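You operate a simulated robot arm through the tools that you are given. There is no shell and no other tool.

Carry out the task below with a simulated robot arm. There is one attempt and no reset: what you move stays moved.

## Task
Load the green dispenser with the blue-striped bag roll and wind out 10 CM of bags.
Fine: lid shut and latched before the crank turns.

The check looks at the end state, three seconds after you hand in, the way a careful person would. Anything else that was tipped, shoved, dropped, spilled or broken makes it a failure. A push-on lid holds only when it is set on centred and level and pressed home; a screw cap is set on level and turned clockwise until tight.

## Robot
A 7-joint arm with a two-finger gripper, fixed in place. Base frame: the origin is on the floor under the middle of its stand, x ahead of it, y to its left, z up. Lengths are in mm, angles in rad, forces in N, time in s.
With the tool pointing down near the work surface it reaches from about 360 to 780 mm from the base axis. Its first joint turns from -2.496 to 2.496 rad. Payload 2.45 kg.
The tool frame sits at the grasp point between the pads (the TCP): z along the fingers, y along the line on which they close. The tips reach 26 mm beyond it. The gripper opens to 96 mm; its body begins 69 mm behind the TCP.
Orientation is that of the tool frame in the base frame, as a unit quaternion [x, y, z, w]. With the fingers straight down and closing along the base's y, the tool's x points along the base's -x, its y along +y and its z along -z.

## Interface
- The arm moves only by the tool apply_moves. Its argument "deltas" is text: rows parted by semicolons, each of 6 numbers parted by spaces: the shift along the tool's x, y, z in mm, then the turn, a rotation vector about the tool's x, y, z in rad. In form: dx dy dz rx ry rz; .... A call has 1 to 20 rows; each row shifts and turns the commanded pose from where the row before left it, along the tool's axes as they then stand. "fingers" is the closure in counts, from 0 (fully open) to 255 (shut), set as the call begins (left out, the last holds). A row lasts 0.2 s, in which the tool goes at most 50 mm and 0.15 rad; a call with a longer step from one row to the next is refused whole, and so is a gripper value outside its range. Where a pose cannot be reached the arm comes as near as it can. A force on the tool above 40 N (or 10 N above the force at the start of the call, whichever is more), or a blocked arm, ends the call early, and 0.2 s more pass. The fingers move at their own pace (about 50 mm/s each) and stop on an object; they squeeze with about 37 N. The grip force told is the motor's: it shows also when the fingers shut on nothing. Time passes only in rows, and 0.2 s behind the last, so rows that do not move let the fingers close. It gives the time, the measured TCP pose, the force on the tool (base axes), the opening and the grip force at its end, in the units of the frame above (readings bear some noise), with the torque about the TCP (base axes, N m) and any sound that the robot's microphone picked up.
- Cameras (640 x 400 px; columns grow to the right, rows downward): "scene" is fixed at [34.3, -645.8, 1592.5]; the picture's right is [0.98, -0.18, 0.00], its down [-0.06, -0.33, -0.94] and it looks along [0.17, 0.93, -0.34] (base axes); focal length 374 px, centre (320, 200). "wrist" rides on the gripper at [82, 3, -98] in the tool frame; the picture's right is [-0.04, 1.00, 0.00], its down [-0.73, -0.03, -0.68] and it looks along [-0.68, -0.03, 0.73] (tool axes); focal length 256 px, centre (320, 200). There is no depth. A picture from a camera that has moved, and an enlarged one, comes with that camera's place and axes in the base frame and with its lens. The place of the scene camera against the robot may be out by one fixed shift of up to 25 mm in any direction.
- get_image(camera): a new picture of that camera. It takes no simulated time.
- slide_trunk(by): slides the trunk up (or, below 0, down) by that many mm; the arm rides with it, the base frame stays. It gives what a move gives, with no picture.
- inspect(camera, box): a new picture of the part [left, top, right, bottom] of that camera's present view, enlarged. It takes no simulated time.
- finish_job(): hands the job in; it is judged then, once.

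Places have to be worked out from the pictures, the camera data and where the tool is seen. Open the gripper and draw the arm clear of the work before you hand the job in, unless the task says otherwise.

The tools are called after "Call:" by a JSON object that holds its "api" and its "payload". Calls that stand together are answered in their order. apply_moves: Moves the arm, as the interface text tells. Its arguments: {"type":"object","properties":{"deltas":{"type":"string"},"fingers":{"type":"number"}},"required":["deltas"]} The other tools are called the same way: slide_trunk (by) moves the trunk up or down; get_image (camera) takes a picture; inspect (camera, box) takes an enlarged picture of a part of a camera's view; finish_job () hands the job in.

At the start:

```text
clock: 0.0
ee_pos: [358.0, 189.0, 1331.5]
orientation: [0.001, 1.0, 0.0, 0.0]
ft_force: [0.4, -0.1, 0.3]
wrist_torque: [-0.03, 0.01, 0.03]
width: 95.9
finger_force: 0.1
trunk travel left (down, up): [-605.0, 35.0]
```

scene: 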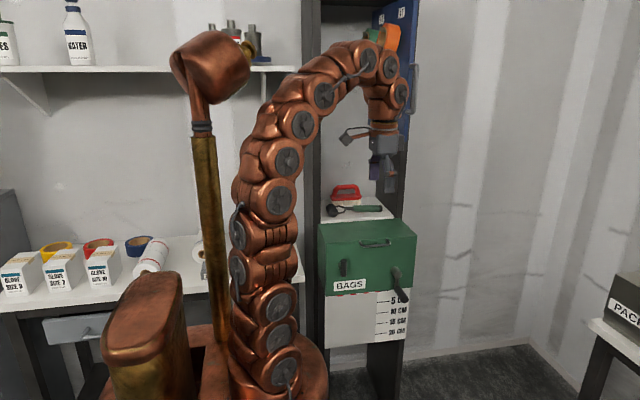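
wrist: 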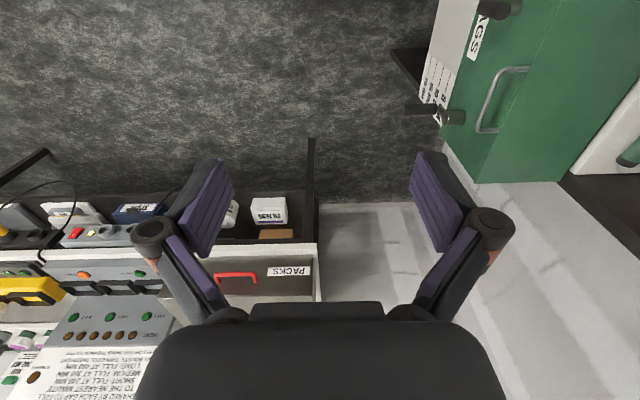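

The scene shows a green dispenser on a cabinet ahead of the robot, a striped roll on the bench at left, and a measure scale below the dispenser. I'll look closer at these areas before moving.

Call:
{"api": "inspect", "payload": {"camera": "scene", "box": [300, 160, 440, 360]}}

Call:
{"api": "inspect", "payload": {"camera": "scene", "box": [0, 200, 240, 350]}}

Call:
{"api": "inspect", "payload": {"camera": "wrist", "box": [400, 0, 640, 200]}}

Call:
{"api": "inspect", "payload": {"camera": "wrist", "box": [0, 130, 340, 400]}}

Call:
{"api": "inspect", "payload": {"camera": "scene", "box": [200, 0, 440, 150]}}

```text
2.00 times, centred on (370, 260) of scene
camera zoom: at [34.3, -645.8, 1592.5], right [0.98, -0.18, 0.0], down [-0.06, -0.33, -0.94], along [0.17, 0.93, -0.34], focal length 748 px, centre (220, 80)
```

zoom: 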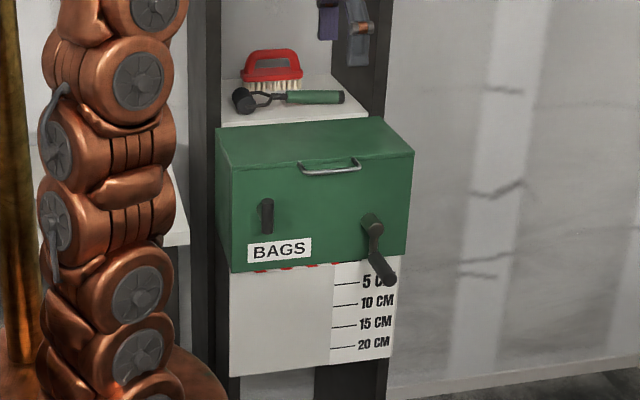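

```text
2.67 times, centred on (120, 275) of scene
camera zoom: at [34.3, -645.8, 1592.5], right [0.98, -0.18, 0.0], down [-0.06, -0.33, -0.94], along [0.17, 0.93, -0.34], focal length 998 px, centre (853, 0)
```

zoom: 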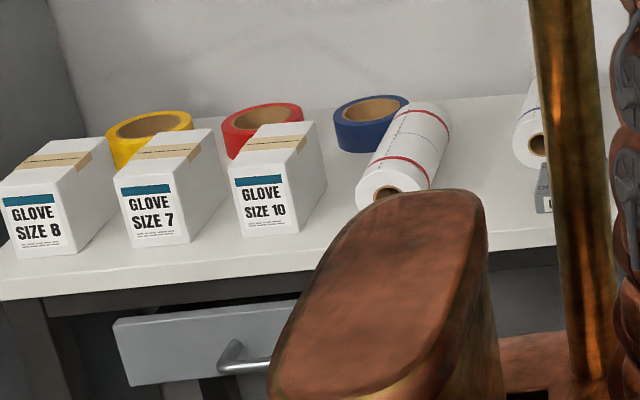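

```text
2.00 times, centred on (520, 100) of wrist
camera zoom: at [276.2, 192.4, 1429.7], right [0.04, 1.0, 0.0], down [0.73, -0.03, 0.68], along [0.68, -0.03, -0.73], focal length 512 px, centre (-80, 400)
```

zoom: 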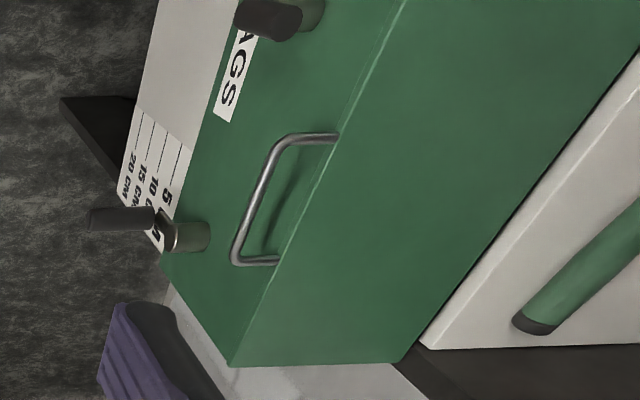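

```text
1.48 times, centred on (170, 265) of wrist
camera zoom: at [276.2, 192.4, 1429.7], right [0.04, 1.0, 0.0], down [0.73, -0.03, 0.68], along [0.68, -0.03, -0.73], focal length 379 px, centre (542, 104)
```

zoom: 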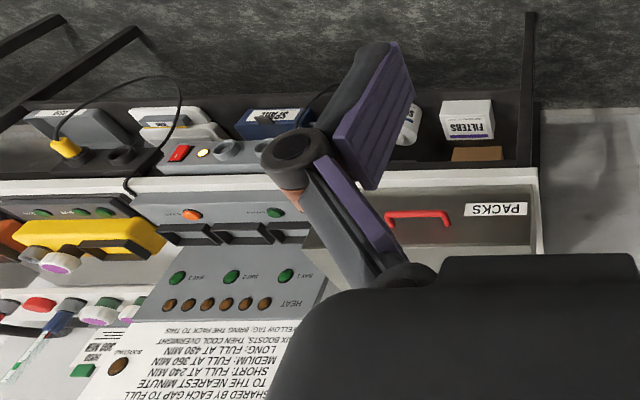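

```text
2.67 times, centred on (320, 75) of scene
camera zoom: at [34.3, -645.8, 1592.5], right [0.98, -0.18, 0.0], down [-0.06, -0.33, -0.94], along [0.17, 0.93, -0.34], focal length 998 px, centre (320, 533)
```

zoom: 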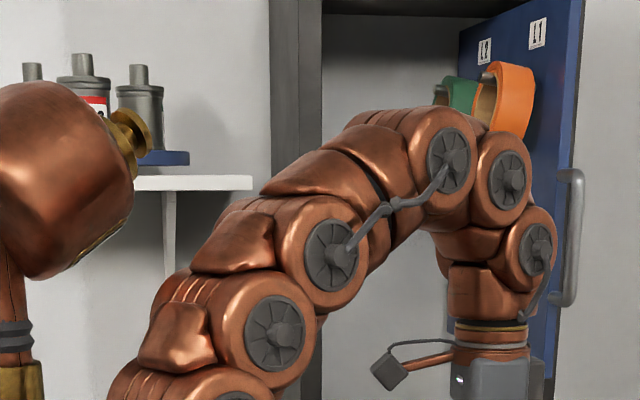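

The dispenser's front face appears to be at about y≈455, with its right end at x≈570 and its top near z≈1060. The rolls lie on a bench at the left rear. I'll swing the arm about the base axis at the present height to look at the dispenser with the wrist camera.

Call:
{"api": "apply_moves", "payload": {"deltas": "0 0 0 0 0 -0.1215; 0 0 0 0 0 -0.1215; 0 0 0 0 0 -0.1215; 0 0 0 0 0 -0.1215; 2.91 48.46 0 0 0 -0.12; 2.91 48.46 0 0 0 -0.12"}}

Call:
{"api": "get_image", "payload": {"camera": "wrist"}}

Call:
{"api": "get_image", "payload": {"camera": "scene"}}

```text
clock: 1.4
ee_pos: [304.4, 269.9, 1328.6]
orientation: [-0.356, 0.934, 0.0, 0.0]
ft_force: [-0.1, -0.2, 0.0]
wrist_torque: [0.05, 0.01, 0.03]
width: 96.1
finger_force: 0.0
trunk travel left (down, up): [-605.0, 35.0]
```

```text
taken
camera wrist: at [240.7, 217.6, 1427.1], right [-0.63, 0.77, 0.0], down [0.57, 0.47, 0.68], along [0.52, 0.43, -0.73], focal length 256 px, centre (320, 200)
```

wrist: 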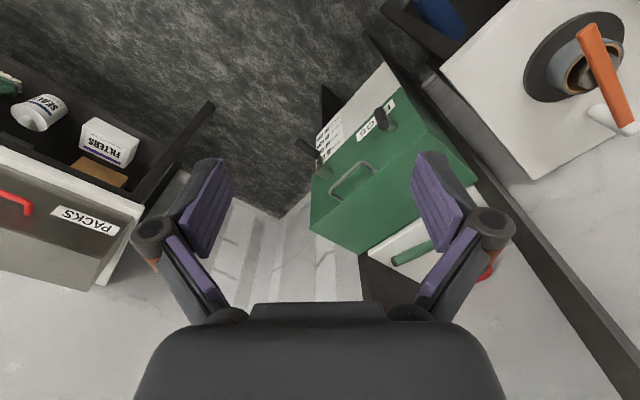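

```text
taken
```

scene: 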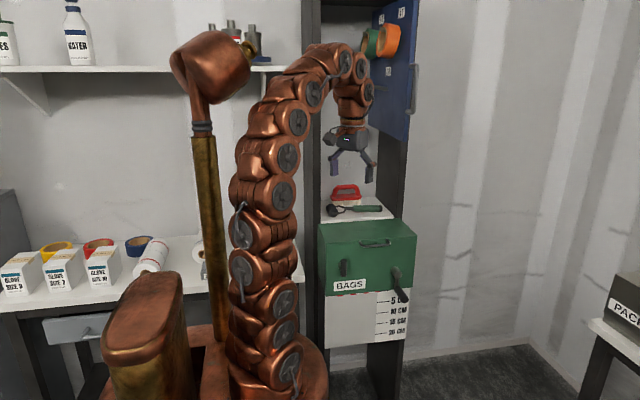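

The wrist camera now sees the dispenser and a bench to its left. I'll keep swinging around the base axis to find the blue-striped roll.

Call:
{"api": "apply_moves", "payload": {"deltas": "2.91 48.46 0 0 0 -0.12; 2.91 48.46 0 0 0 -0.12; 2.91 48.46 0 0 0 -0.12; 2.91 48.46 0 0 0 -0.12; 2.91 48.46 0 0 0 -0.12"}}

Call:
{"api": "get_image", "payload": {"camera": "wrist"}}

Call:
{"api": "get_image", "payload": {"camera": "scene"}}

```text
clock: 2.8
ee_pos: [129.4, 390.9, 1333.4]
orientation: [-0.593, 0.798, 0.088, -0.06]
ft_force: [-0.7, -0.4, -0.2]
wrist_torque: [-0.03, 0.0, -0.04]
width: 95.9
finger_force: 0.1
out of reach, approached as far as the arm can: row 1, 4
trunk travel left (down, up): [-605.0, 35.0]
stopped in row 5: the arm was blocked; the commanded pose is now the measured one
```

```text
taken
camera wrist: at [121.8, 307.8, 1428.6], right [-0.92, 0.32, 0.21], down [0.37, 0.65, 0.66], along [0.08, 0.69, -0.72], focal length 256 px, centre (320, 200)
```

wrist: 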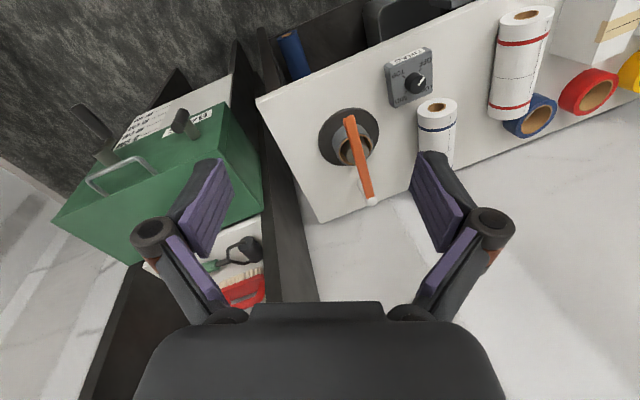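

```text
taken
```

scene: 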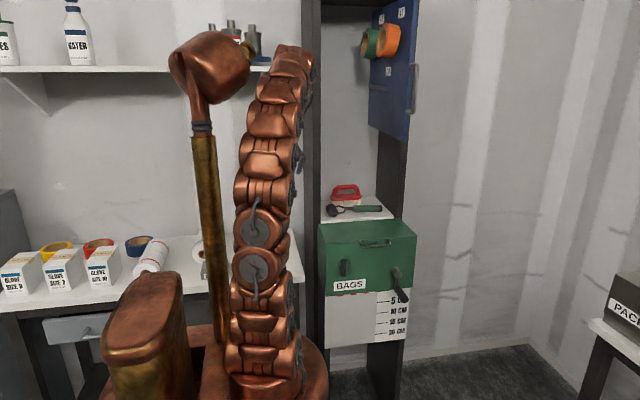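

The arm was stopped by its own reach limits (forces are near zero), and the tool is tilted about 0.21 rad. The blue-striped roll is visible on the bench at about (-176, 680, 890). I'll straighten the tool and lower it a little in the free space in front of the bench.

Call:
{"api": "apply_moves", "payload": {"deltas": "0 0 40 0.1065 0 0; 0 0 40 0.1065 0 0; 0 0 40 0 0 0"}}

Call:
{"api": "get_image", "payload": {"camera": "wrist"}}

Call:
{"api": "get_image", "payload": {"camera": "scene"}}

```text
clock: 3.6
ee_pos: [120.3, 397.7, 1247.3]
orientation: [-0.575, 0.805, 0.127, -0.067]
ft_force: [0.7, 0.4, 1.4]
wrist_torque: [0.02, 0.0, -0.03]
width: 95.9
finger_force: 0.0
trunk travel left (down, up): [-605.0, 35.0]
stopped in row 3: the arm was blocked; the commanded pose is now the measured one
```

```text
taken
camera wrist: at [114.7, 309.4, 1338.7], right [-0.9, 0.34, 0.28], down [0.44, 0.6, 0.67], along [0.06, 0.73, -0.69], focal length 256 px, centre (320, 200)
```

wrist: 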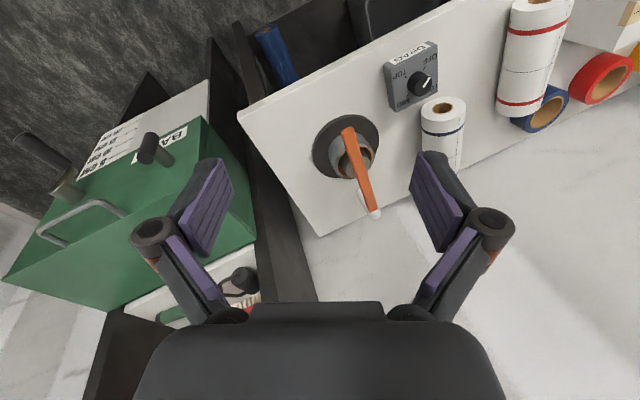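

```text
taken
```

scene: 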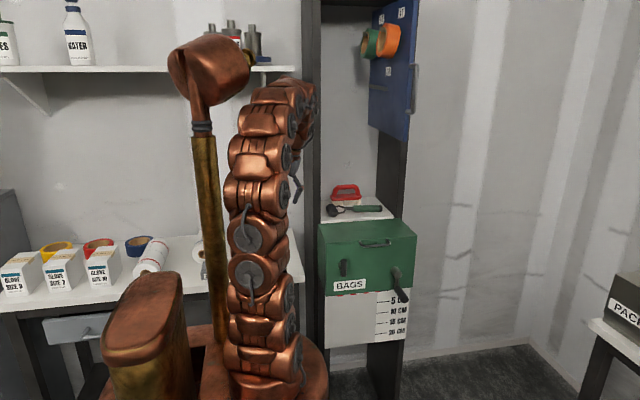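

The tool is still tilted (about 0.28 rad) though I commanded it level, so something upstream is limiting it. I'll check the scene close up for contact between the arm, the mast, the shelf and the cabinet post.

Call:
{"api": "inspect", "payload": {"camera": "scene", "box": [160, 20, 352, 140]}}

Call:
{"api": "inspect", "payload": {"camera": "scene", "box": [90, 240, 330, 400]}}

```text
3.33 times, centred on (256, 80) of scene
camera zoom: at [34.3, -645.8, 1592.5], right [0.98, -0.18, 0.0], down [-0.06, -0.33, -0.94], along [0.17, 0.93, -0.34], focal length 1247 px, centre (533, 600)
```

zoom: 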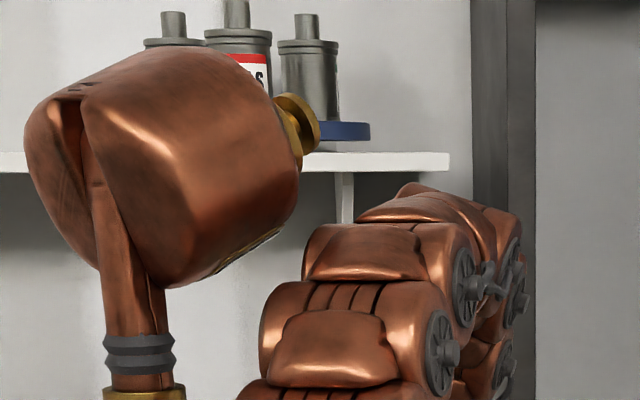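

```text
2.50 times, centred on (210, 320) of scene
camera zoom: at [34.3, -645.8, 1592.5], right [0.98, -0.18, 0.0], down [-0.06, -0.33, -0.94], along [0.17, 0.93, -0.34], focal length 936 px, centre (595, -100)
```

zoom: 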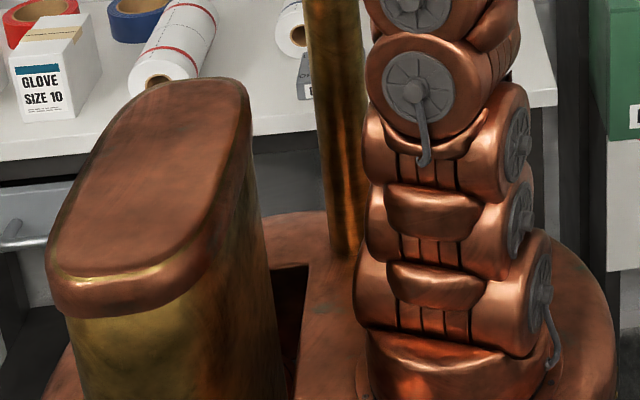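

The mast with the copper head seems to stand behind the arm base at about (-78, 186), between the base and the bench, so the arm's links are likely meeting it. I'll back away to the right and level the tool there.

Call:
{"api": "apply_moves", "payload": {"deltas": "7.7 -34.6 -17.4 0 0 0; 7.7 -34.6 -17.4 0 0 0; 7.7 -34.6 -17.4 0 0 0; 0 0 0 0.14 0 0; 0 0 0 0.14 0 0; 0 0 0 0 0 0"}}

Call:
{"api": "get_image", "payload": {"camera": "wrist"}}

Call:
{"api": "get_image", "payload": {"camera": "scene"}}

```text
clock: 5.0
ee_pos: [223.7, 338.6, 1264.8]
orientation: [-0.575, 0.817, 0.038, -0.001]
ft_force: [-1.1, 0.2, -0.3]
wrist_torque: [-0.01, 0.01, -0.01]
width: 95.8
finger_force: 0.1
trunk travel left (down, up): [-605.0, 35.0]
```

```text
taken
camera wrist: at [196.9, 256.3, 1360.1], right [-0.93, 0.37, 0.07], down [0.31, 0.64, 0.71], along [0.22, 0.67, -0.71], focal length 256 px, centre (320, 200)
```

wrist: 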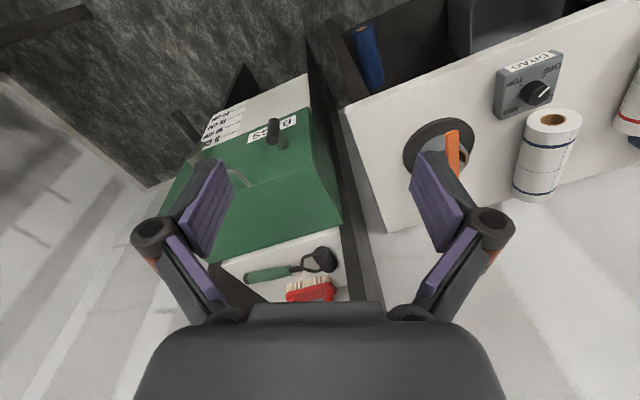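

```text
taken
```

scene: 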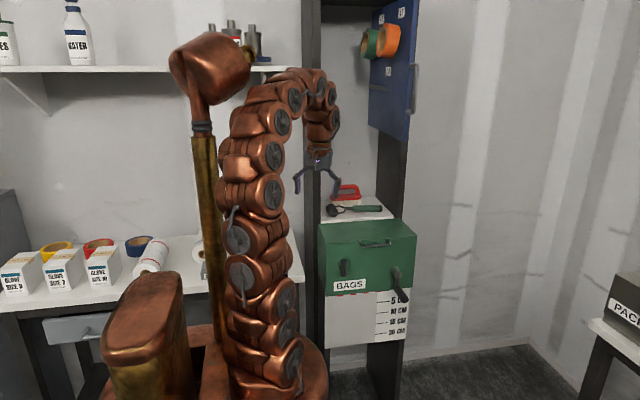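

The picture shows the elbow has drifted left against the mast, which is what was limiting the arm. I'll go back toward the start pose to see whether the elbow returns to its upright posture.

Call:
{"api": "apply_moves", "payload": {"deltas": "0 0 0 0.063 0.042 0; 10.6 -19.6 -7.4 0 0 0.136; 7.8 -20.9 -7.4 0 0 0.136; 4.9 -21.8 -7.4 0 0 0.136; 1.9 -22.2 -7.4 0 0 0.136; -1.1 -22.3 -7.4 0 0 0.136; -4.1 -21.9 -7.4 0 0 0.136; -7.1 -21.1 -7.4 0 0 0.136; -9.8 -20 -7.4 0 0 0.136; -12.5 -18.5 -7.4 0 0 0.136"}}

Call:
{"api": "get_image", "payload": {"camera": "scene"}}

Call:
{"api": "get_image", "payload": {"camera": "wrist"}}

```text
clock: 7.2
ee_pos: [349.8, 196.7, 1342.4]
orientation: [-0.01, 0.999, -0.016, 0.032]
ft_force: [-1.6, 1.8, -0.6]
wrist_torque: [-0.18, -0.1, -0.02]
width: 95.9
finger_force: 0.1
trunk travel left (down, up): [-605.0, 35.0]
```

```text
taken
```

scene: 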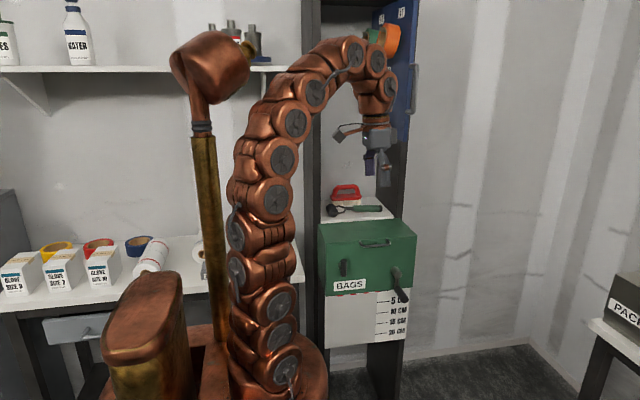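

```text
taken
camera wrist: at [261.9, 201.1, 1436.0], right [0.02, 1.0, -0.03], down [0.69, 0.01, 0.72], along [0.72, -0.04, -0.69], focal length 256 px, centre (320, 200)
```

wrist: 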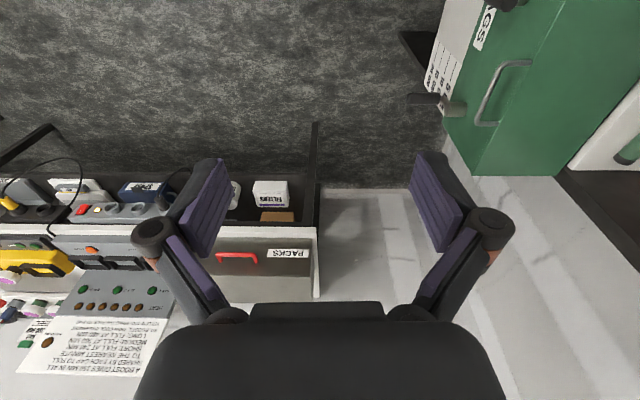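

The elbow came back close to its initial posture. Next I'll level the tool and go to about (450, 250, 1100) with the camera facing +y, to view the dispenser front.

Call:
{"api": "apply_moves", "payload": {"deltas": "0 0 0 -0.033 0.064 0; -8.3 4.4 20 0 0 -0.125; -8.8 3.3 20 0 0 -0.125; -9.1 2.2 20 0 0 -0.125; -9.3 1.1 20 0 0 -0.125; -9.4 -0.1 20 0 0 -0.125; -9.3 -1.3 20 0 0 -0.125; -9.1 -2.4 20 0 0 -0.125; -8.7 -3.6 20 0 0 -0.125; -8.2 -4.6 20 0 0 -0.125; -7.6 -5.6 20 0 0 -0.125; -6.8 -6.5 20 0 0 -0.125; -5.9 -7.3 20 0 0 -0.125"}}

Call:
{"api": "get_image", "payload": {"camera": "wrist"}}

Call:
{"api": "get_image", "payload": {"camera": "scene"}}

```text
clock: 10.0
ee_pos: [462.8, 241.9, 1108.5]
orientation: [-0.688, 0.725, -0.031, 0.012]
ft_force: [-1.1, -0.1, 0.0]
wrist_torque: [0.02, 0.01, 0.01]
width: 95.9
finger_force: 0.1
out of reach, approached as far as the arm can: row 1
trunk travel left (down, up): [-605.0, 35.0]
```

```text
taken
camera wrist: at [449.2, 163.9, 1208.4], right [-0.99, 0.09, -0.06], down [0.02, 0.75, 0.66], along [0.11, 0.65, -0.75], focal length 256 px, centre (320, 200)
```

wrist: 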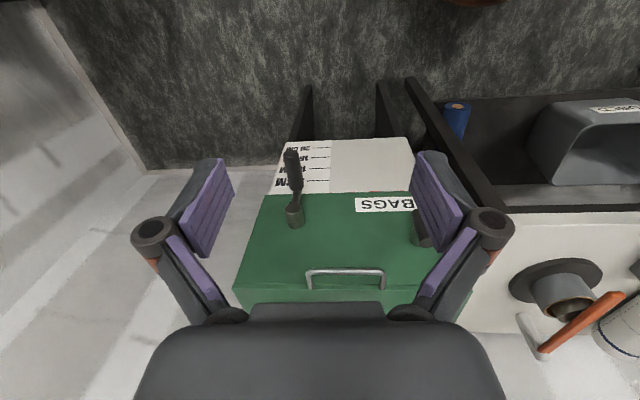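

```text
taken
```

scene: 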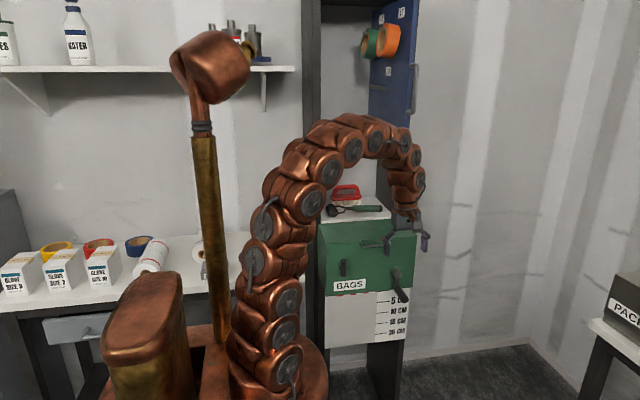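

I now have a closer view of the dispenser front. I'll enlarge it to read the crank, the latch knob and the scale.

Call:
{"api": "inspect", "payload": {"camera": "wrist", "box": [220, 120, 450, 310]}}

Call:
{"api": "inspect", "payload": {"camera": "scene", "box": [310, 215, 420, 350]}}

```text
2.11 times, centred on (335, 215) of wrist
camera zoom: at [449.2, 163.9, 1208.4], right [-0.99, 0.09, -0.06], down [0.02, 0.75, 0.66], along [0.11, 0.65, -0.75], focal length 539 px, centre (288, 168)
```

zoom: 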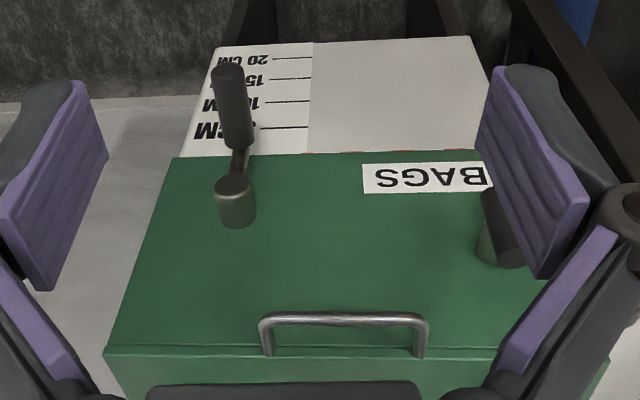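

```text
2.96 times, centred on (365, 282) of scene
camera zoom: at [34.3, -645.8, 1592.5], right [0.98, -0.18, 0.0], down [-0.06, -0.33, -0.94], along [0.17, 0.93, -0.34], focal length 1109 px, centre (187, -44)
```

zoom: 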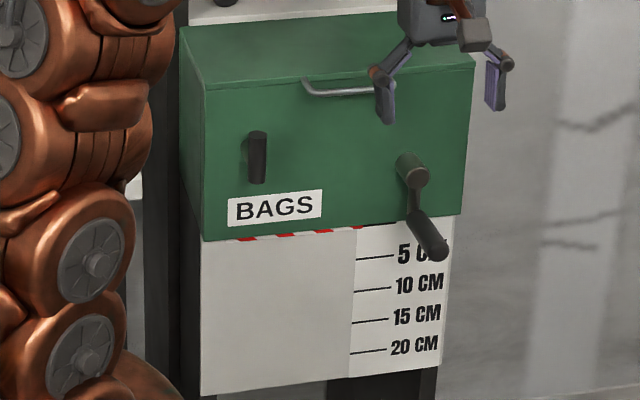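

The enlarged pictures are rendered afresh at higher resolution, so I'll zoom further into the latch, the handle and seam, and the crank.

Call:
{"api": "inspect", "payload": {"camera": "scene", "box": [325, 245, 373, 300]}}

Call:
{"api": "inspect", "payload": {"camera": "scene", "box": [380, 255, 420, 300]}}

Call:
{"api": "inspect", "payload": {"camera": "wrist", "box": [290, 255, 400, 310]}}

Call:
{"api": "inspect", "payload": {"camera": "wrist", "box": [500, 80, 640, 180]}}

Call:
{"api": "inspect", "payload": {"camera": "wrist", "box": [520, 230, 640, 370]}}

```text
7.27 times, centred on (349, 272) of scene
camera zoom: at [34.3, -645.8, 1592.5], right [0.98, -0.18, 0.0], down [-0.06, -0.33, -0.94], along [0.17, 0.93, -0.34], focal length 2721 px, centre (109, -327)
```

zoom: 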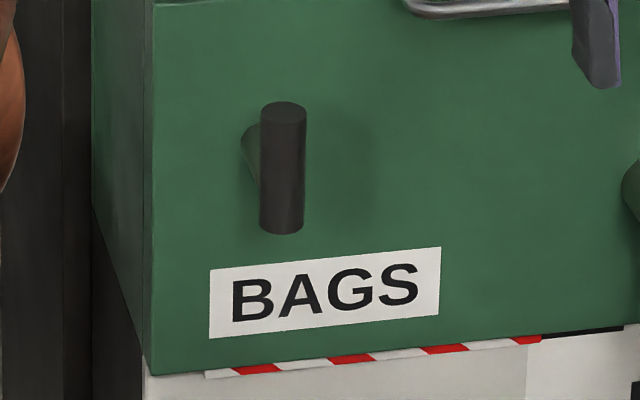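

```text
8.89 times, centred on (400, 278) of scene
camera zoom: at [34.3, -645.8, 1592.5], right [0.98, -0.18, 0.0], down [-0.06, -0.33, -0.94], along [0.17, 0.93, -0.34], focal length 3326 px, centre (-391, -489)
```

zoom: 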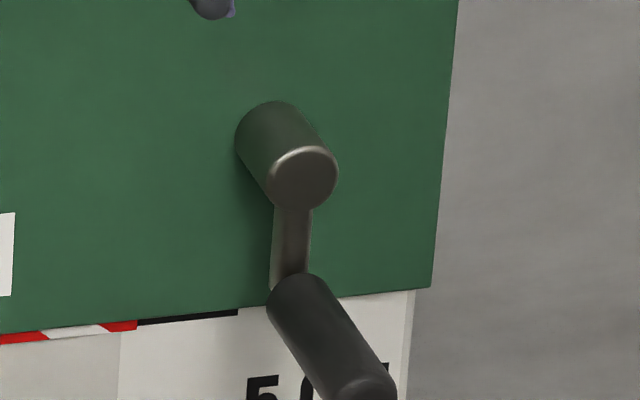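

```text
5.82 times, centred on (345, 282) of wrist
camera zoom: at [449.2, 163.9, 1208.4], right [-0.99, 0.09, -0.06], down [0.02, 0.75, 0.66], along [0.11, 0.65, -0.75], focal length 1489 px, centre (174, -280)
```

zoom: 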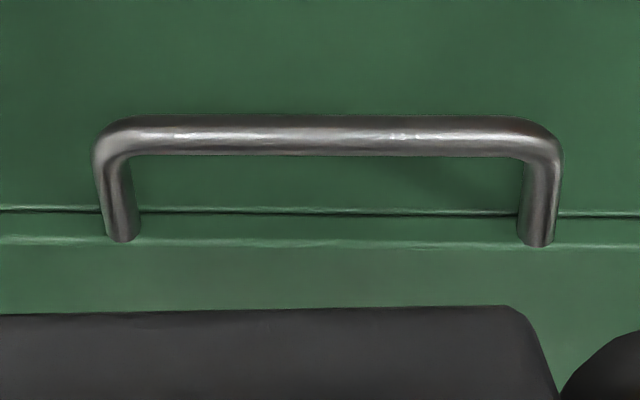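

```text
4.00 times, centred on (570, 130) of wrist
camera zoom: at [449.2, 163.9, 1208.4], right [-0.99, 0.09, -0.06], down [0.02, 0.75, 0.66], along [0.11, 0.65, -0.75], focal length 1024 px, centre (-680, 480)
```

zoom: 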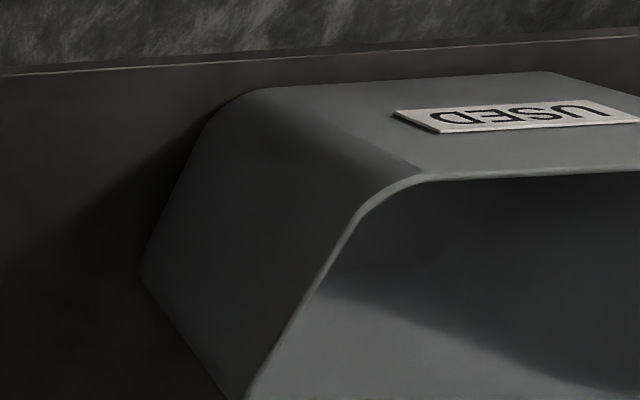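

```text
2.86 times, centred on (580, 300) of wrist
camera zoom: at [449.2, 163.9, 1208.4], right [-0.99, 0.09, -0.06], down [0.02, 0.75, 0.66], along [0.11, 0.65, -0.75], focal length 731 px, centre (-423, -86)
```

zoom: 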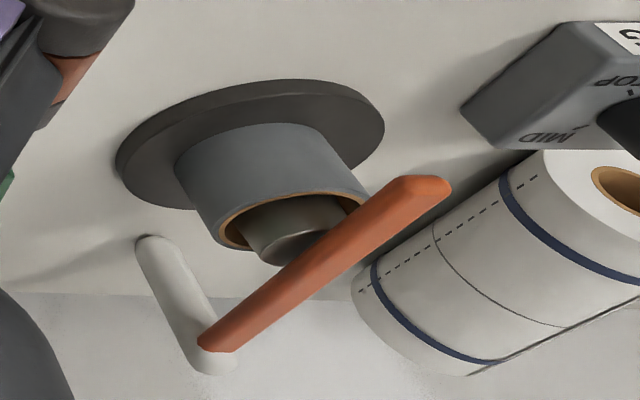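

The lid is a top panel with a thin front lip that carries the bar handle, and the latch is a T-knob set vertical. I'll look at the dial box on the bench and around the latch from this pose.

Call:
{"api": "inspect", "payload": {"camera": "wrist", "box": [400, 190, 460, 260]}}

Call:
{"api": "inspect", "payload": {"camera": "scene", "box": [185, 230, 235, 290]}}

Call:
{"api": "inspect", "payload": {"camera": "scene", "box": [315, 175, 420, 250]}}

Call:
{"api": "inspect", "payload": {"camera": "scene", "box": [325, 275, 415, 350]}}

```text
5.71 times, centred on (430, 225) of wrist
camera zoom: at [449.2, 163.9, 1208.4], right [-0.99, 0.09, -0.06], down [0.02, 0.75, 0.66], along [0.11, 0.65, -0.75], focal length 1463 px, centre (-309, 57)
```

zoom: 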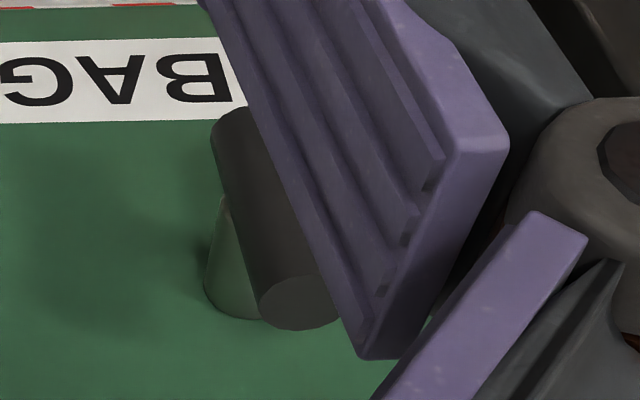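

```text
6.67 times, centred on (210, 260) of scene
camera zoom: at [34.3, -645.8, 1592.5], right [0.98, -0.18, 0.0], down [-0.06, -0.33, -0.94], along [0.17, 0.93, -0.34], focal length 2495 px, centre (1053, -200)
```

zoom: 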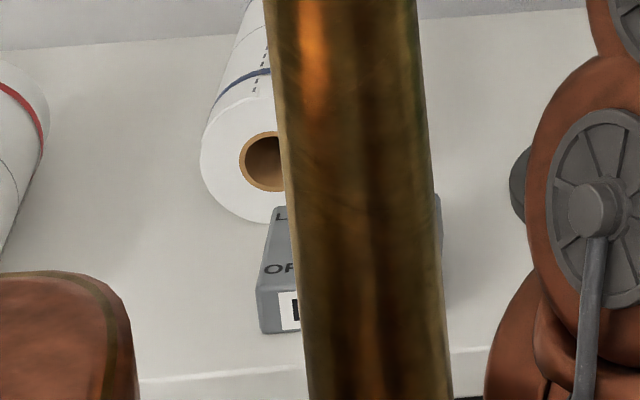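

```text
5.33 times, centred on (368, 212) of scene
camera zoom: at [34.3, -645.8, 1592.5], right [0.98, -0.18, 0.0], down [-0.06, -0.33, -0.94], along [0.17, 0.93, -0.34], focal length 1996 px, centre (67, 133)
```

zoom: 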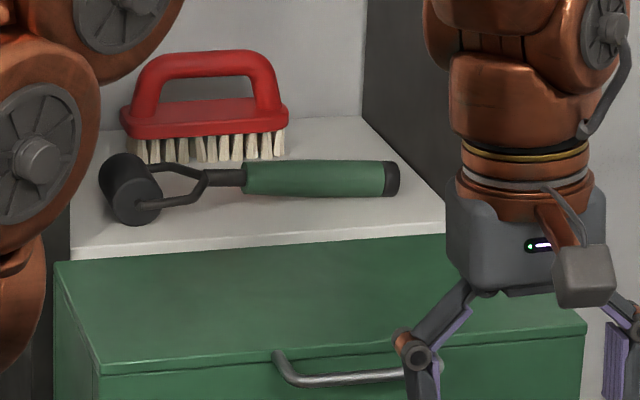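

```text
5.33 times, centred on (370, 312) of scene
camera zoom: at [34.3, -645.8, 1592.5], right [0.98, -0.18, 0.0], down [-0.06, -0.33, -0.94], along [0.17, 0.93, -0.34], focal length 1996 px, centre (53, -400)
```

zoom: 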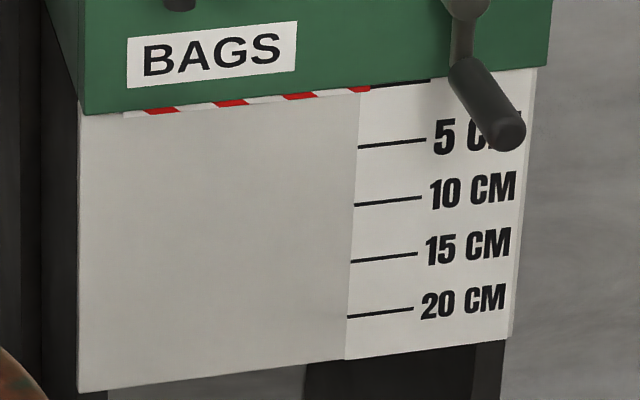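

The T-latch boss sits at about (350, 497, 900) with its bar vertical, the crank axis is near (546, 893), and the bar handle is near z≈1012. A roller tool and a brush lie on the shelf just behind the lid, so the lid must not be thrown back. To work on the front at z≈900 I'll slide the trunk down and check what rides with it.

Call:
{"api": "slide_trunk", "payload": {"by": -100}}

Call:
{"api": "get_image", "payload": {"camera": "scene"}}

Call:
{"api": "get_image", "payload": {"camera": "wrist"}}

```text
clock: 11.4
ee_pos: [464.0, 243.6, 1007.0]
orientation: [-0.687, 0.726, -0.032, 0.012]
ft_force: [0.2, -0.3, 0.7]
wrist_torque: [0.02, -0.03, 0.03]
width: 95.9
finger_force: 0.1
trunk travel left (down, up): [-505.0, 135.0]
```

```text
taken
```

scene: 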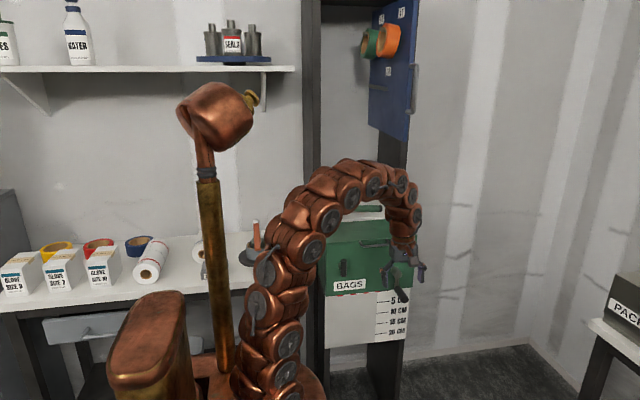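

```text
taken
camera wrist: at [449.0, 164.0, 1108.3], right [-0.99, 0.09, -0.06], down [0.03, 0.75, 0.66], along [0.11, 0.65, -0.75], focal length 256 px, centre (320, 200)
```

wrist: 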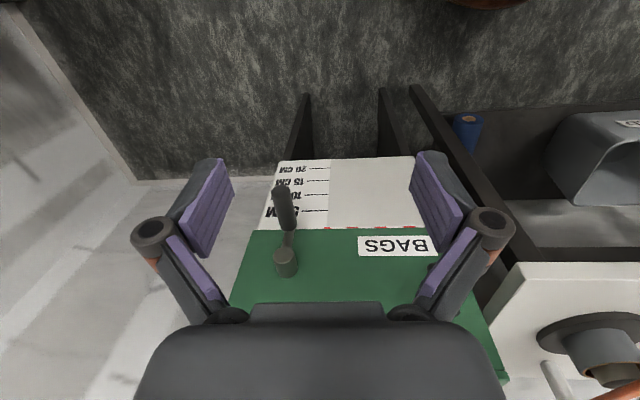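

The mast rides with the trunk. From its shift I place it near (-65, 180). Now I'll pitch the tool to point along +y in front of the latch area, staying well away from the dispenser face.

Call:
{"api": "apply_moves", "payload": {"deltas": "0 0 0 -0.063 -0.0265 0; -5.1 5.8 5.2 0 -0.143 0; -4.3 5.8 5.9 0 -0.143 0; -3.4 5.8 6.4 0 -0.143 0; -2.5 5.8 6.85 0 -0.143 0; -1.5 5.8 7.1 0 -0.143 0; -0.4 5.8 7.3 0 -0.143 0; 0.6 5.8 7.3 0 -0.143 0; 1.6 5.8 7.1 0 -0.143 0; 2.6 5.8 6.8 0 -0.143 0; 3.6 5.8 6.4 0 -0.143 0; 4.4 5.8 5.8 0 -0.143 0; 0 0 0 0 0 0"}}

Call:
{"api": "get_image", "payload": {"camera": "wrist"}}

Call:
{"api": "get_image", "payload": {"camera": "scene"}}

```text
clock: 14.2
ee_pos: [402.3, 302.4, 951.8]
orientation: [-0.486, 0.514, 0.487, 0.513]
ft_force: [-0.2, 0.7, 0.1]
wrist_torque: [0.01, -0.01, 0.02]
width: 95.8
finger_force: 0.0
trunk travel left (down, up): [-505.0, 135.0]
```

```text
taken
camera wrist: at [393.4, 203.4, 869.6], right [-1.0, 0.05, 0.04], down [-0.01, -0.68, 0.73], along [0.07, 0.73, 0.68], focal length 256 px, centre (320, 200)
```

wrist: 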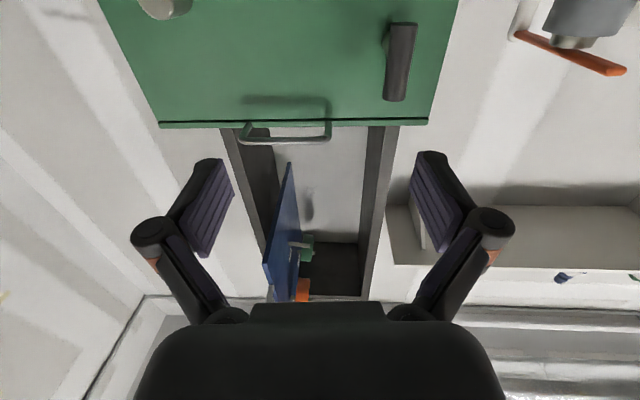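

```text
taken
```

scene: 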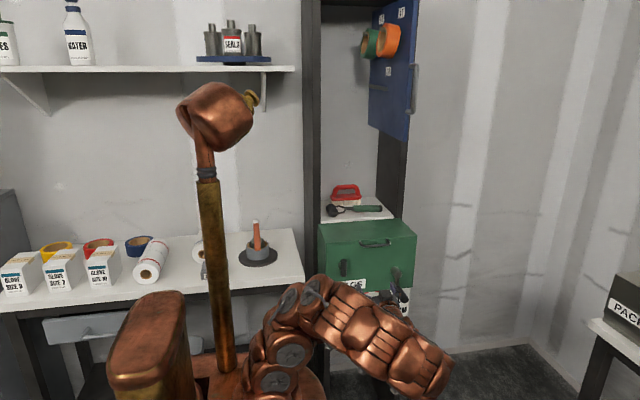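

The horizontal tool pose works. From this view the dispenser spans x 286–622, the bar handle is at y≈461, z≈1013, and the latch bar centre is about (340, 455, 939). I'll zoom in on the latch and the handle to refine these.

Call:
{"api": "inspect", "payload": {"camera": "wrist", "box": [360, 0, 440, 130]}}

Call:
{"api": "inspect", "payload": {"camera": "wrist", "box": [220, 80, 360, 180]}}

Call:
{"api": "inspect", "payload": {"camera": "scene", "box": [315, 170, 425, 300]}}

Call:
{"api": "inspect", "payload": {"camera": "scene", "box": [110, 215, 310, 310]}}

```text
3.08 times, centred on (400, 65) of wrist
camera zoom: at [393.4, 203.4, 869.6], right [-1.0, 0.05, 0.04], down [-0.01, -0.68, 0.73], along [0.07, 0.73, 0.68], focal length 788 px, centre (74, 615)
```

zoom: 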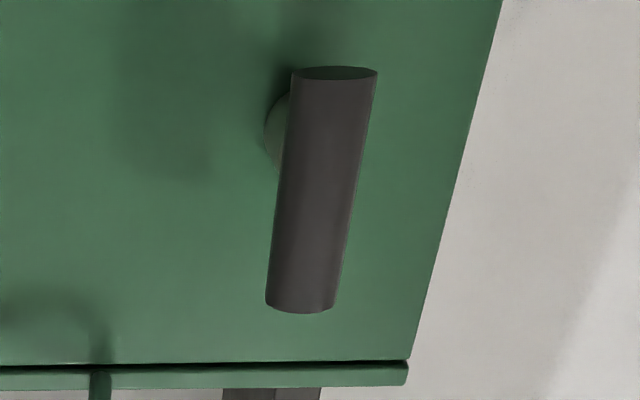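

```text
4.00 times, centred on (290, 130) of wrist
camera zoom: at [393.4, 203.4, 869.6], right [-1.0, 0.05, 0.04], down [-0.01, -0.68, 0.73], along [0.07, 0.73, 0.68], focal length 1024 px, centre (440, 480)
```

zoom: 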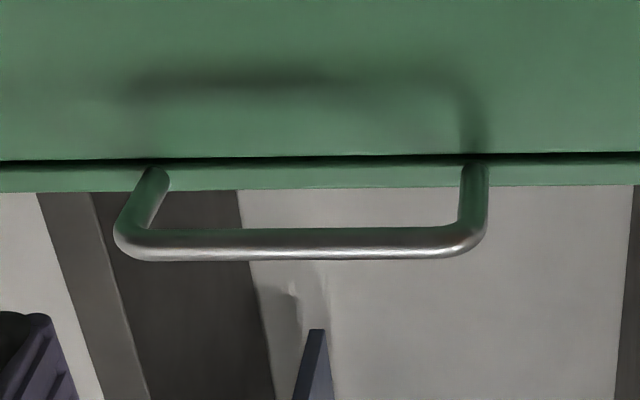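

```text
3.08 times, centred on (370, 235) of scene
camera zoom: at [34.3, -645.8, 1592.5], right [0.98, -0.18, 0.0], down [-0.06, -0.33, -0.94], along [0.17, 0.93, -0.34], focal length 1151 px, centre (166, 92)
```

zoom: 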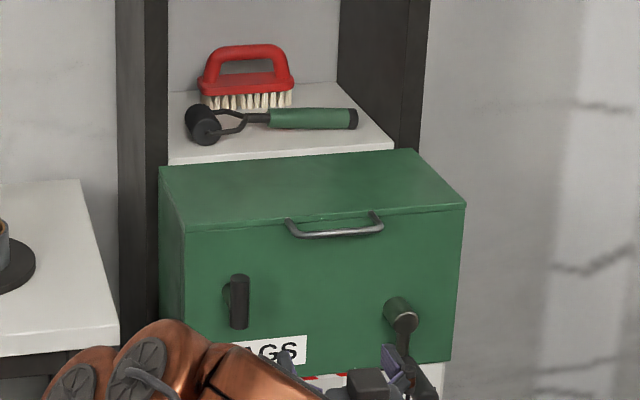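

```text
3.20 times, centred on (210, 262) of scene
camera zoom: at [34.3, -645.8, 1592.5], right [0.98, -0.18, 0.0], down [-0.06, -0.33, -0.94], along [0.17, 0.93, -0.34], focal length 1197 px, centre (672, 0)
```

zoom: 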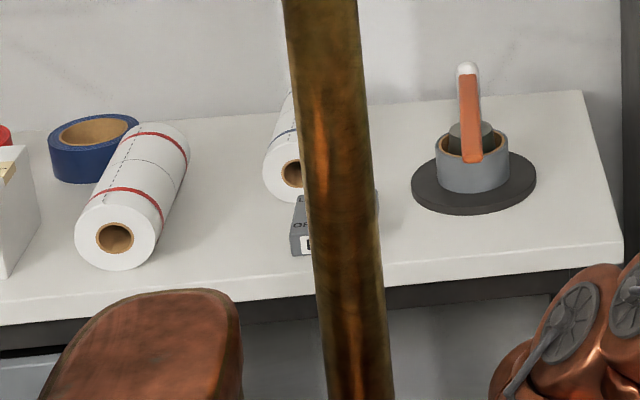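

The latch bar is about 24 mm thick, centred at (340, 456, 937). I'll align the tool square with the face and move to a pre-grasp position at y≈400, then check the picture.

Call:
{"api": "apply_moves", "payload": {"deltas": "0 0 0 -0.054 0 0; 3.75 15.5 24 0 0 0; 3.75 15.5 24 0 0 0; 3.75 15.5 24 0 0 0; 3.75 15.5 24 0 0 0; 0 0 0 0 0 0"}}

Call:
{"api": "get_image", "payload": {"camera": "wrist"}}

Call:
{"api": "get_image", "payload": {"camera": "scene"}}

```text
clock: 15.6
ee_pos: [373.4, 369.3, 959.4]
orientation: [-0.503, 0.499, 0.503, 0.494]
ft_force: [-0.5, -1.0, 0.7]
wrist_torque: [-0.03, 0.02, 0.0]
width: 96.0
finger_force: 0.1
out of reach, approached as far as the arm can: row 3, 4, 5
trunk travel left (down, up): [-505.0, 135.0]
```

```text
taken
camera wrist: at [370.3, 270.3, 877.7], right [-1.0, -0.01, 0.04], down [0.04, -0.68, 0.74], along [0.02, 0.74, 0.68], focal length 256 px, centre (320, 200)
```

wrist: 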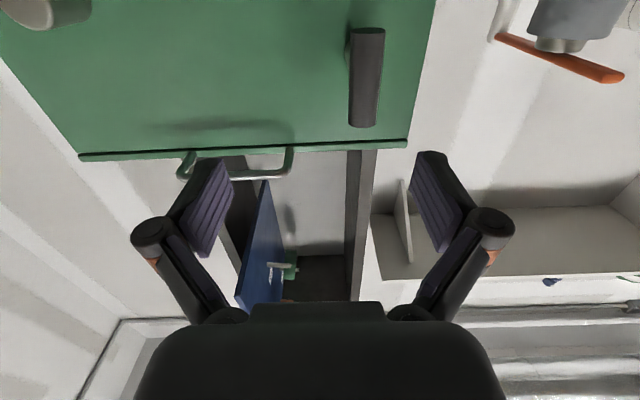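

```text
taken
```

scene: 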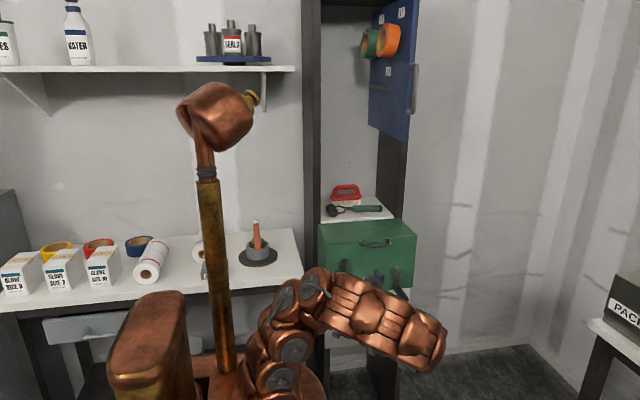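

The arm reached a limit short of the latch because the shoulder is high relative to this target. I'll back off a little, lower the trunk 200 mm, and raise the tool again so the forearm sits at a better angle.

Call:
{"api": "apply_moves", "payload": {"deltas": "0 0 -40 0 0 0; 0 0 -30 0 0 0"}}

Call:
{"api": "slide_trunk", "payload": {"by": -200}}

Call:
{"api": "apply_moves", "payload": {"deltas": "-40 0 0 0 0 0; -40 0 0 0 0 0; -40 0 0 0 0 0; -40 0 0 0 0 0; -20 0 0 0 0 0; 0 0 0 0 0 0"}}

Call:
{"api": "get_image", "payload": {"camera": "wrist"}}

Call:
{"api": "get_image", "payload": {"camera": "scene"}}

```text
clock: 16.2
ee_pos: [385.1, 300.5, 956.8]
orientation: [-0.5, 0.5, 0.5, 0.499]
ft_force: [0.3, 1.3, -0.1]
wrist_torque: [0.0, -0.02, 0.02]
width: 96.0
finger_force: 0.0
out of reach, approached as far as the arm can: row 1
trunk travel left (down, up): [-505.0, 135.0]
```

```text
clock: 18.3
ee_pos: [385.5, 299.3, 756.8]
orientation: [0.501, -0.499, -0.501, -0.499]
ft_force: [0.2, 0.7, 0.2]
wrist_torque: [0.04, 0.01, 0.01]
width: 96.0
finger_force: 0.0
trunk travel left (down, up): [-305.0, 335.0]
```

```text
clock: 19.7
ee_pos: [386.3, 299.8, 938.3]
orientation: [0.501, -0.499, -0.501, -0.498]
ft_force: [-0.1, -0.3, 0.1]
wrist_torque: [0.01, -0.01, 0.0]
width: 96.0
finger_force: 0.0
trunk travel left (down, up): [-305.0, 335.0]
```

```text
taken
camera wrist: at [382.9, 201.1, 856.4], right [-1.0, 0.0, 0.04], down [0.03, -0.68, 0.73], along [0.03, 0.73, 0.68], focal length 256 px, centre (320, 200)
```

wrist: 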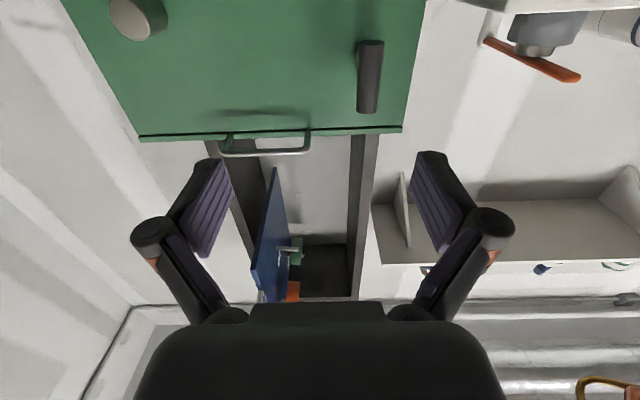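

```text
taken
```

scene: 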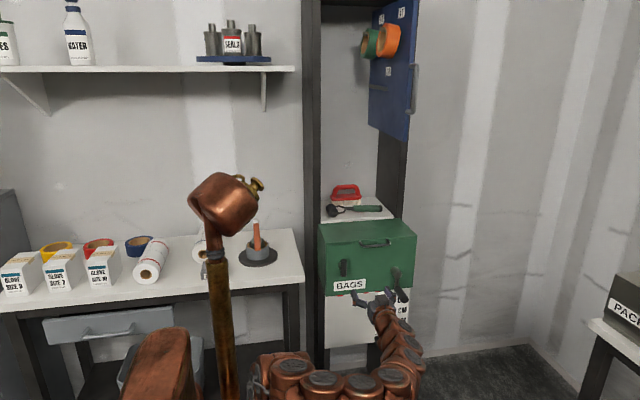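

The orientation is now square and the pose is reachable. I'll move to the pre-grasp point in front of the latch bar at about (340, 400, 937).

Call:
{"api": "apply_moves", "payload": {"deltas": "0.3 11.5 20 0 0 0; 0.3 11.5 20 0 0 0; 0.3 11.5 20 0 0 0; 0.3 11.5 20 0 0 0; 0 0 20 0 0 0; 0 0 0 0 0 0"}}

Call:
{"api": "get_image", "payload": {"camera": "wrist"}}

Call:
{"api": "inspect", "payload": {"camera": "scene", "box": [310, 220, 430, 310]}}

```text
clock: 21.1
ee_pos: [338.8, 400.6, 935.9]
orientation: [0.501, -0.499, -0.501, -0.5]
ft_force: [-0.1, -0.4, 0.2]
wrist_torque: [0.0, -0.01, 0.03]
width: 96.0
finger_force: 0.1
trunk travel left (down, up): [-305.0, 335.0]
```

```text
taken
camera wrist: at [335.9, 301.6, 853.5], right [-1.0, 0.0, 0.04], down [0.03, -0.68, 0.73], along [0.03, 0.73, 0.68], focal length 256 px, centre (320, 200)
```

wrist: 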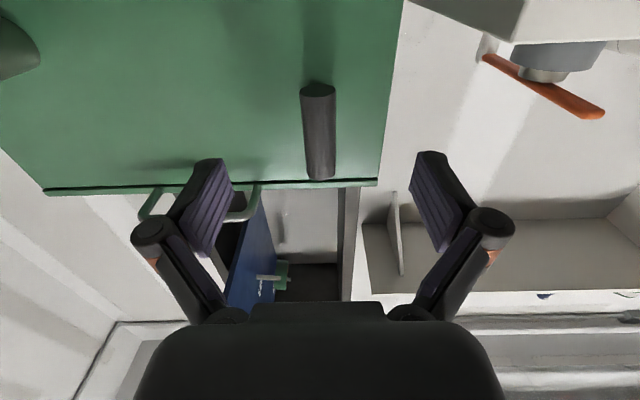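

```text
4.44 times, centred on (370, 265) of scene
camera zoom: at [34.3, -645.8, 1592.5], right [0.98, -0.18, 0.0], down [-0.06, -0.33, -0.94], along [0.17, 0.93, -0.34], focal length 1663 px, centre (98, -89)
```

zoom: 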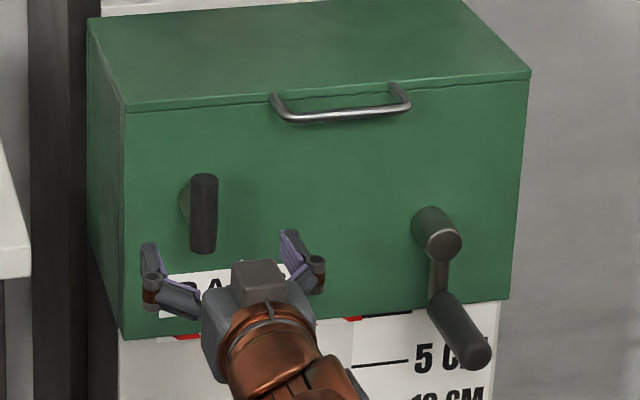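

The latch bar is centred between the fingers at about (341, 456, 937). I'll go forward 51 mm and close the gripper on it.

Call:
{"api": "apply_moves", "payload": {"deltas": "0 0 17 0 0 0; 0 0 17 0 0 0; 0 0 17 0 0 0; 0 0 0 0 0 0"}}

Call:
{"api": "apply_moves", "payload": {"deltas": "0 0 0 0 0 0; 0 0 0 0 0 0; 0 0 0 0 0 0; 0 0 0 0 0 0; 0 0 0 0 0 0; 0 0 0 0 0 0", "fingers": 255}}

Call:
{"api": "get_image", "payload": {"camera": "wrist"}}

Call:
{"api": "inspect", "payload": {"camera": "scene", "box": [310, 220, 430, 310]}}

```text
clock: 22.1
ee_pos: [339.3, 451.7, 935.0]
orientation: [-0.5, 0.5, 0.5, 0.5]
ft_force: [0.0, -0.3, -0.3]
wrist_torque: [-0.01, 0.01, 0.02]
width: 96.1
finger_force: 0.1
trunk travel left (down, up): [-305.0, 335.0]
```

```text
clock: 23.5
ee_pos: [340.8, 451.1, 935.8]
orientation: [-0.5, 0.5, 0.5, 0.5]
ft_force: [4.8, 3.2, 2.6]
wrist_torque: [0.07, -0.02, -0.07]
width: 21.5
finger_force: 45.1
trunk travel left (down, up): [-305.0, 335.0]
```

```text
taken
camera wrist: at [336.2, 352.2, 854.0], right [-1.0, 0.0, 0.04], down [0.03, -0.68, 0.73], along [0.03, 0.73, 0.68], focal length 256 px, centre (320, 200)
```

wrist: 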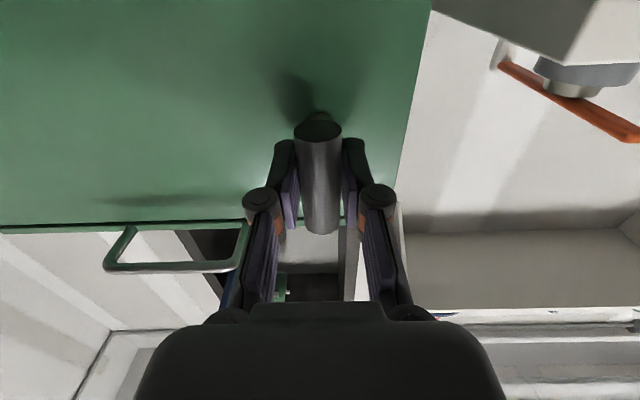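

```text
4.44 times, centred on (370, 265) of scene
camera zoom: at [34.3, -645.8, 1592.5], right [0.98, -0.18, 0.0], down [-0.06, -0.33, -0.94], along [0.17, 0.93, -0.34], focal length 1663 px, centre (98, -89)
```

zoom: 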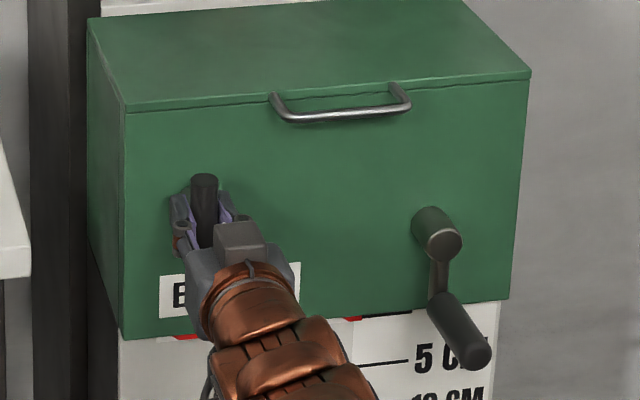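

The bar is gripped (21.5 mm). I'll test-turn it a little clockwise as seen from the front and read the torque.

Call:
{"api": "apply_moves", "payload": {"deltas": "0 0 0 0 0 0.08; 0 0 0 0 0 0.08; 0 0 0 0 0 0"}}

Call:
{"api": "inspect", "payload": {"camera": "wrist", "box": [240, 90, 400, 260]}}

```text
clock: 24.3
ee_pos: [340.2, 450.6, 936.5]
orientation: [-0.459, 0.538, 0.538, 0.458]
ft_force: [8.3, 8.1, 4.3]
wrist_torque: [-0.13, -1.42, -0.07]
width: 24.3
finger_force: 45.4
trunk travel left (down, up): [-305.0, 335.0]
```

```text
2.35 times, centred on (320, 175) of wrist
camera zoom: at [323.2, 352.0, 855.3], right [-0.98, 0.0, 0.2], down [0.15, -0.68, 0.72], along [0.14, 0.73, 0.66], focal length 602 px, centre (320, 259)
```

zoom: 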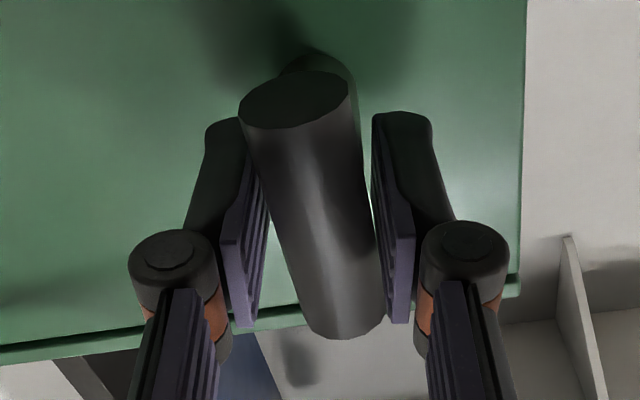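

Turning clockwise meets resistance (-1.4 N·m), and the bar stayed while the fingers twisted on it. I'll go back and test counter-clockwise.

Call:
{"api": "apply_moves", "payload": {"deltas": "0 0 0 0 0 -0.08; 0 0 0 0 0 -0.08; 0 0 0 0 0 -0.08; 0 0 0 0 0 -0.08; 0 0 0 0 0 0"}}

Call:
{"api": "inspect", "payload": {"camera": "wrist", "box": [240, 90, 400, 260]}}

```text
clock: 25.5
ee_pos: [339.8, 451.3, 935.0]
orientation: [0.539, -0.459, -0.458, -0.537]
ft_force: [-3.9, -9.8, -18.9]
wrist_torque: [-0.39, -0.01, -0.04]
width: 21.7
finger_force: 44.7
trunk travel left (down, up): [-305.0, 335.0]
```

```text
2.35 times, centred on (320, 175) of wrist
camera zoom: at [348.7, 351.8, 853.5], right [-0.99, 0.0, -0.12], down [-0.09, -0.68, 0.73], along [-0.08, 0.74, 0.67], focal length 602 px, centre (320, 259)
```

zoom: 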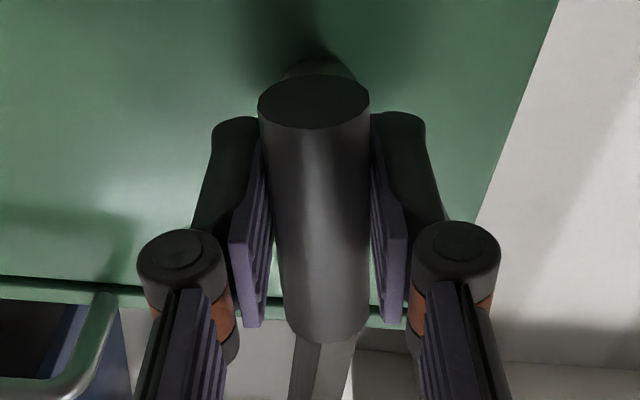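

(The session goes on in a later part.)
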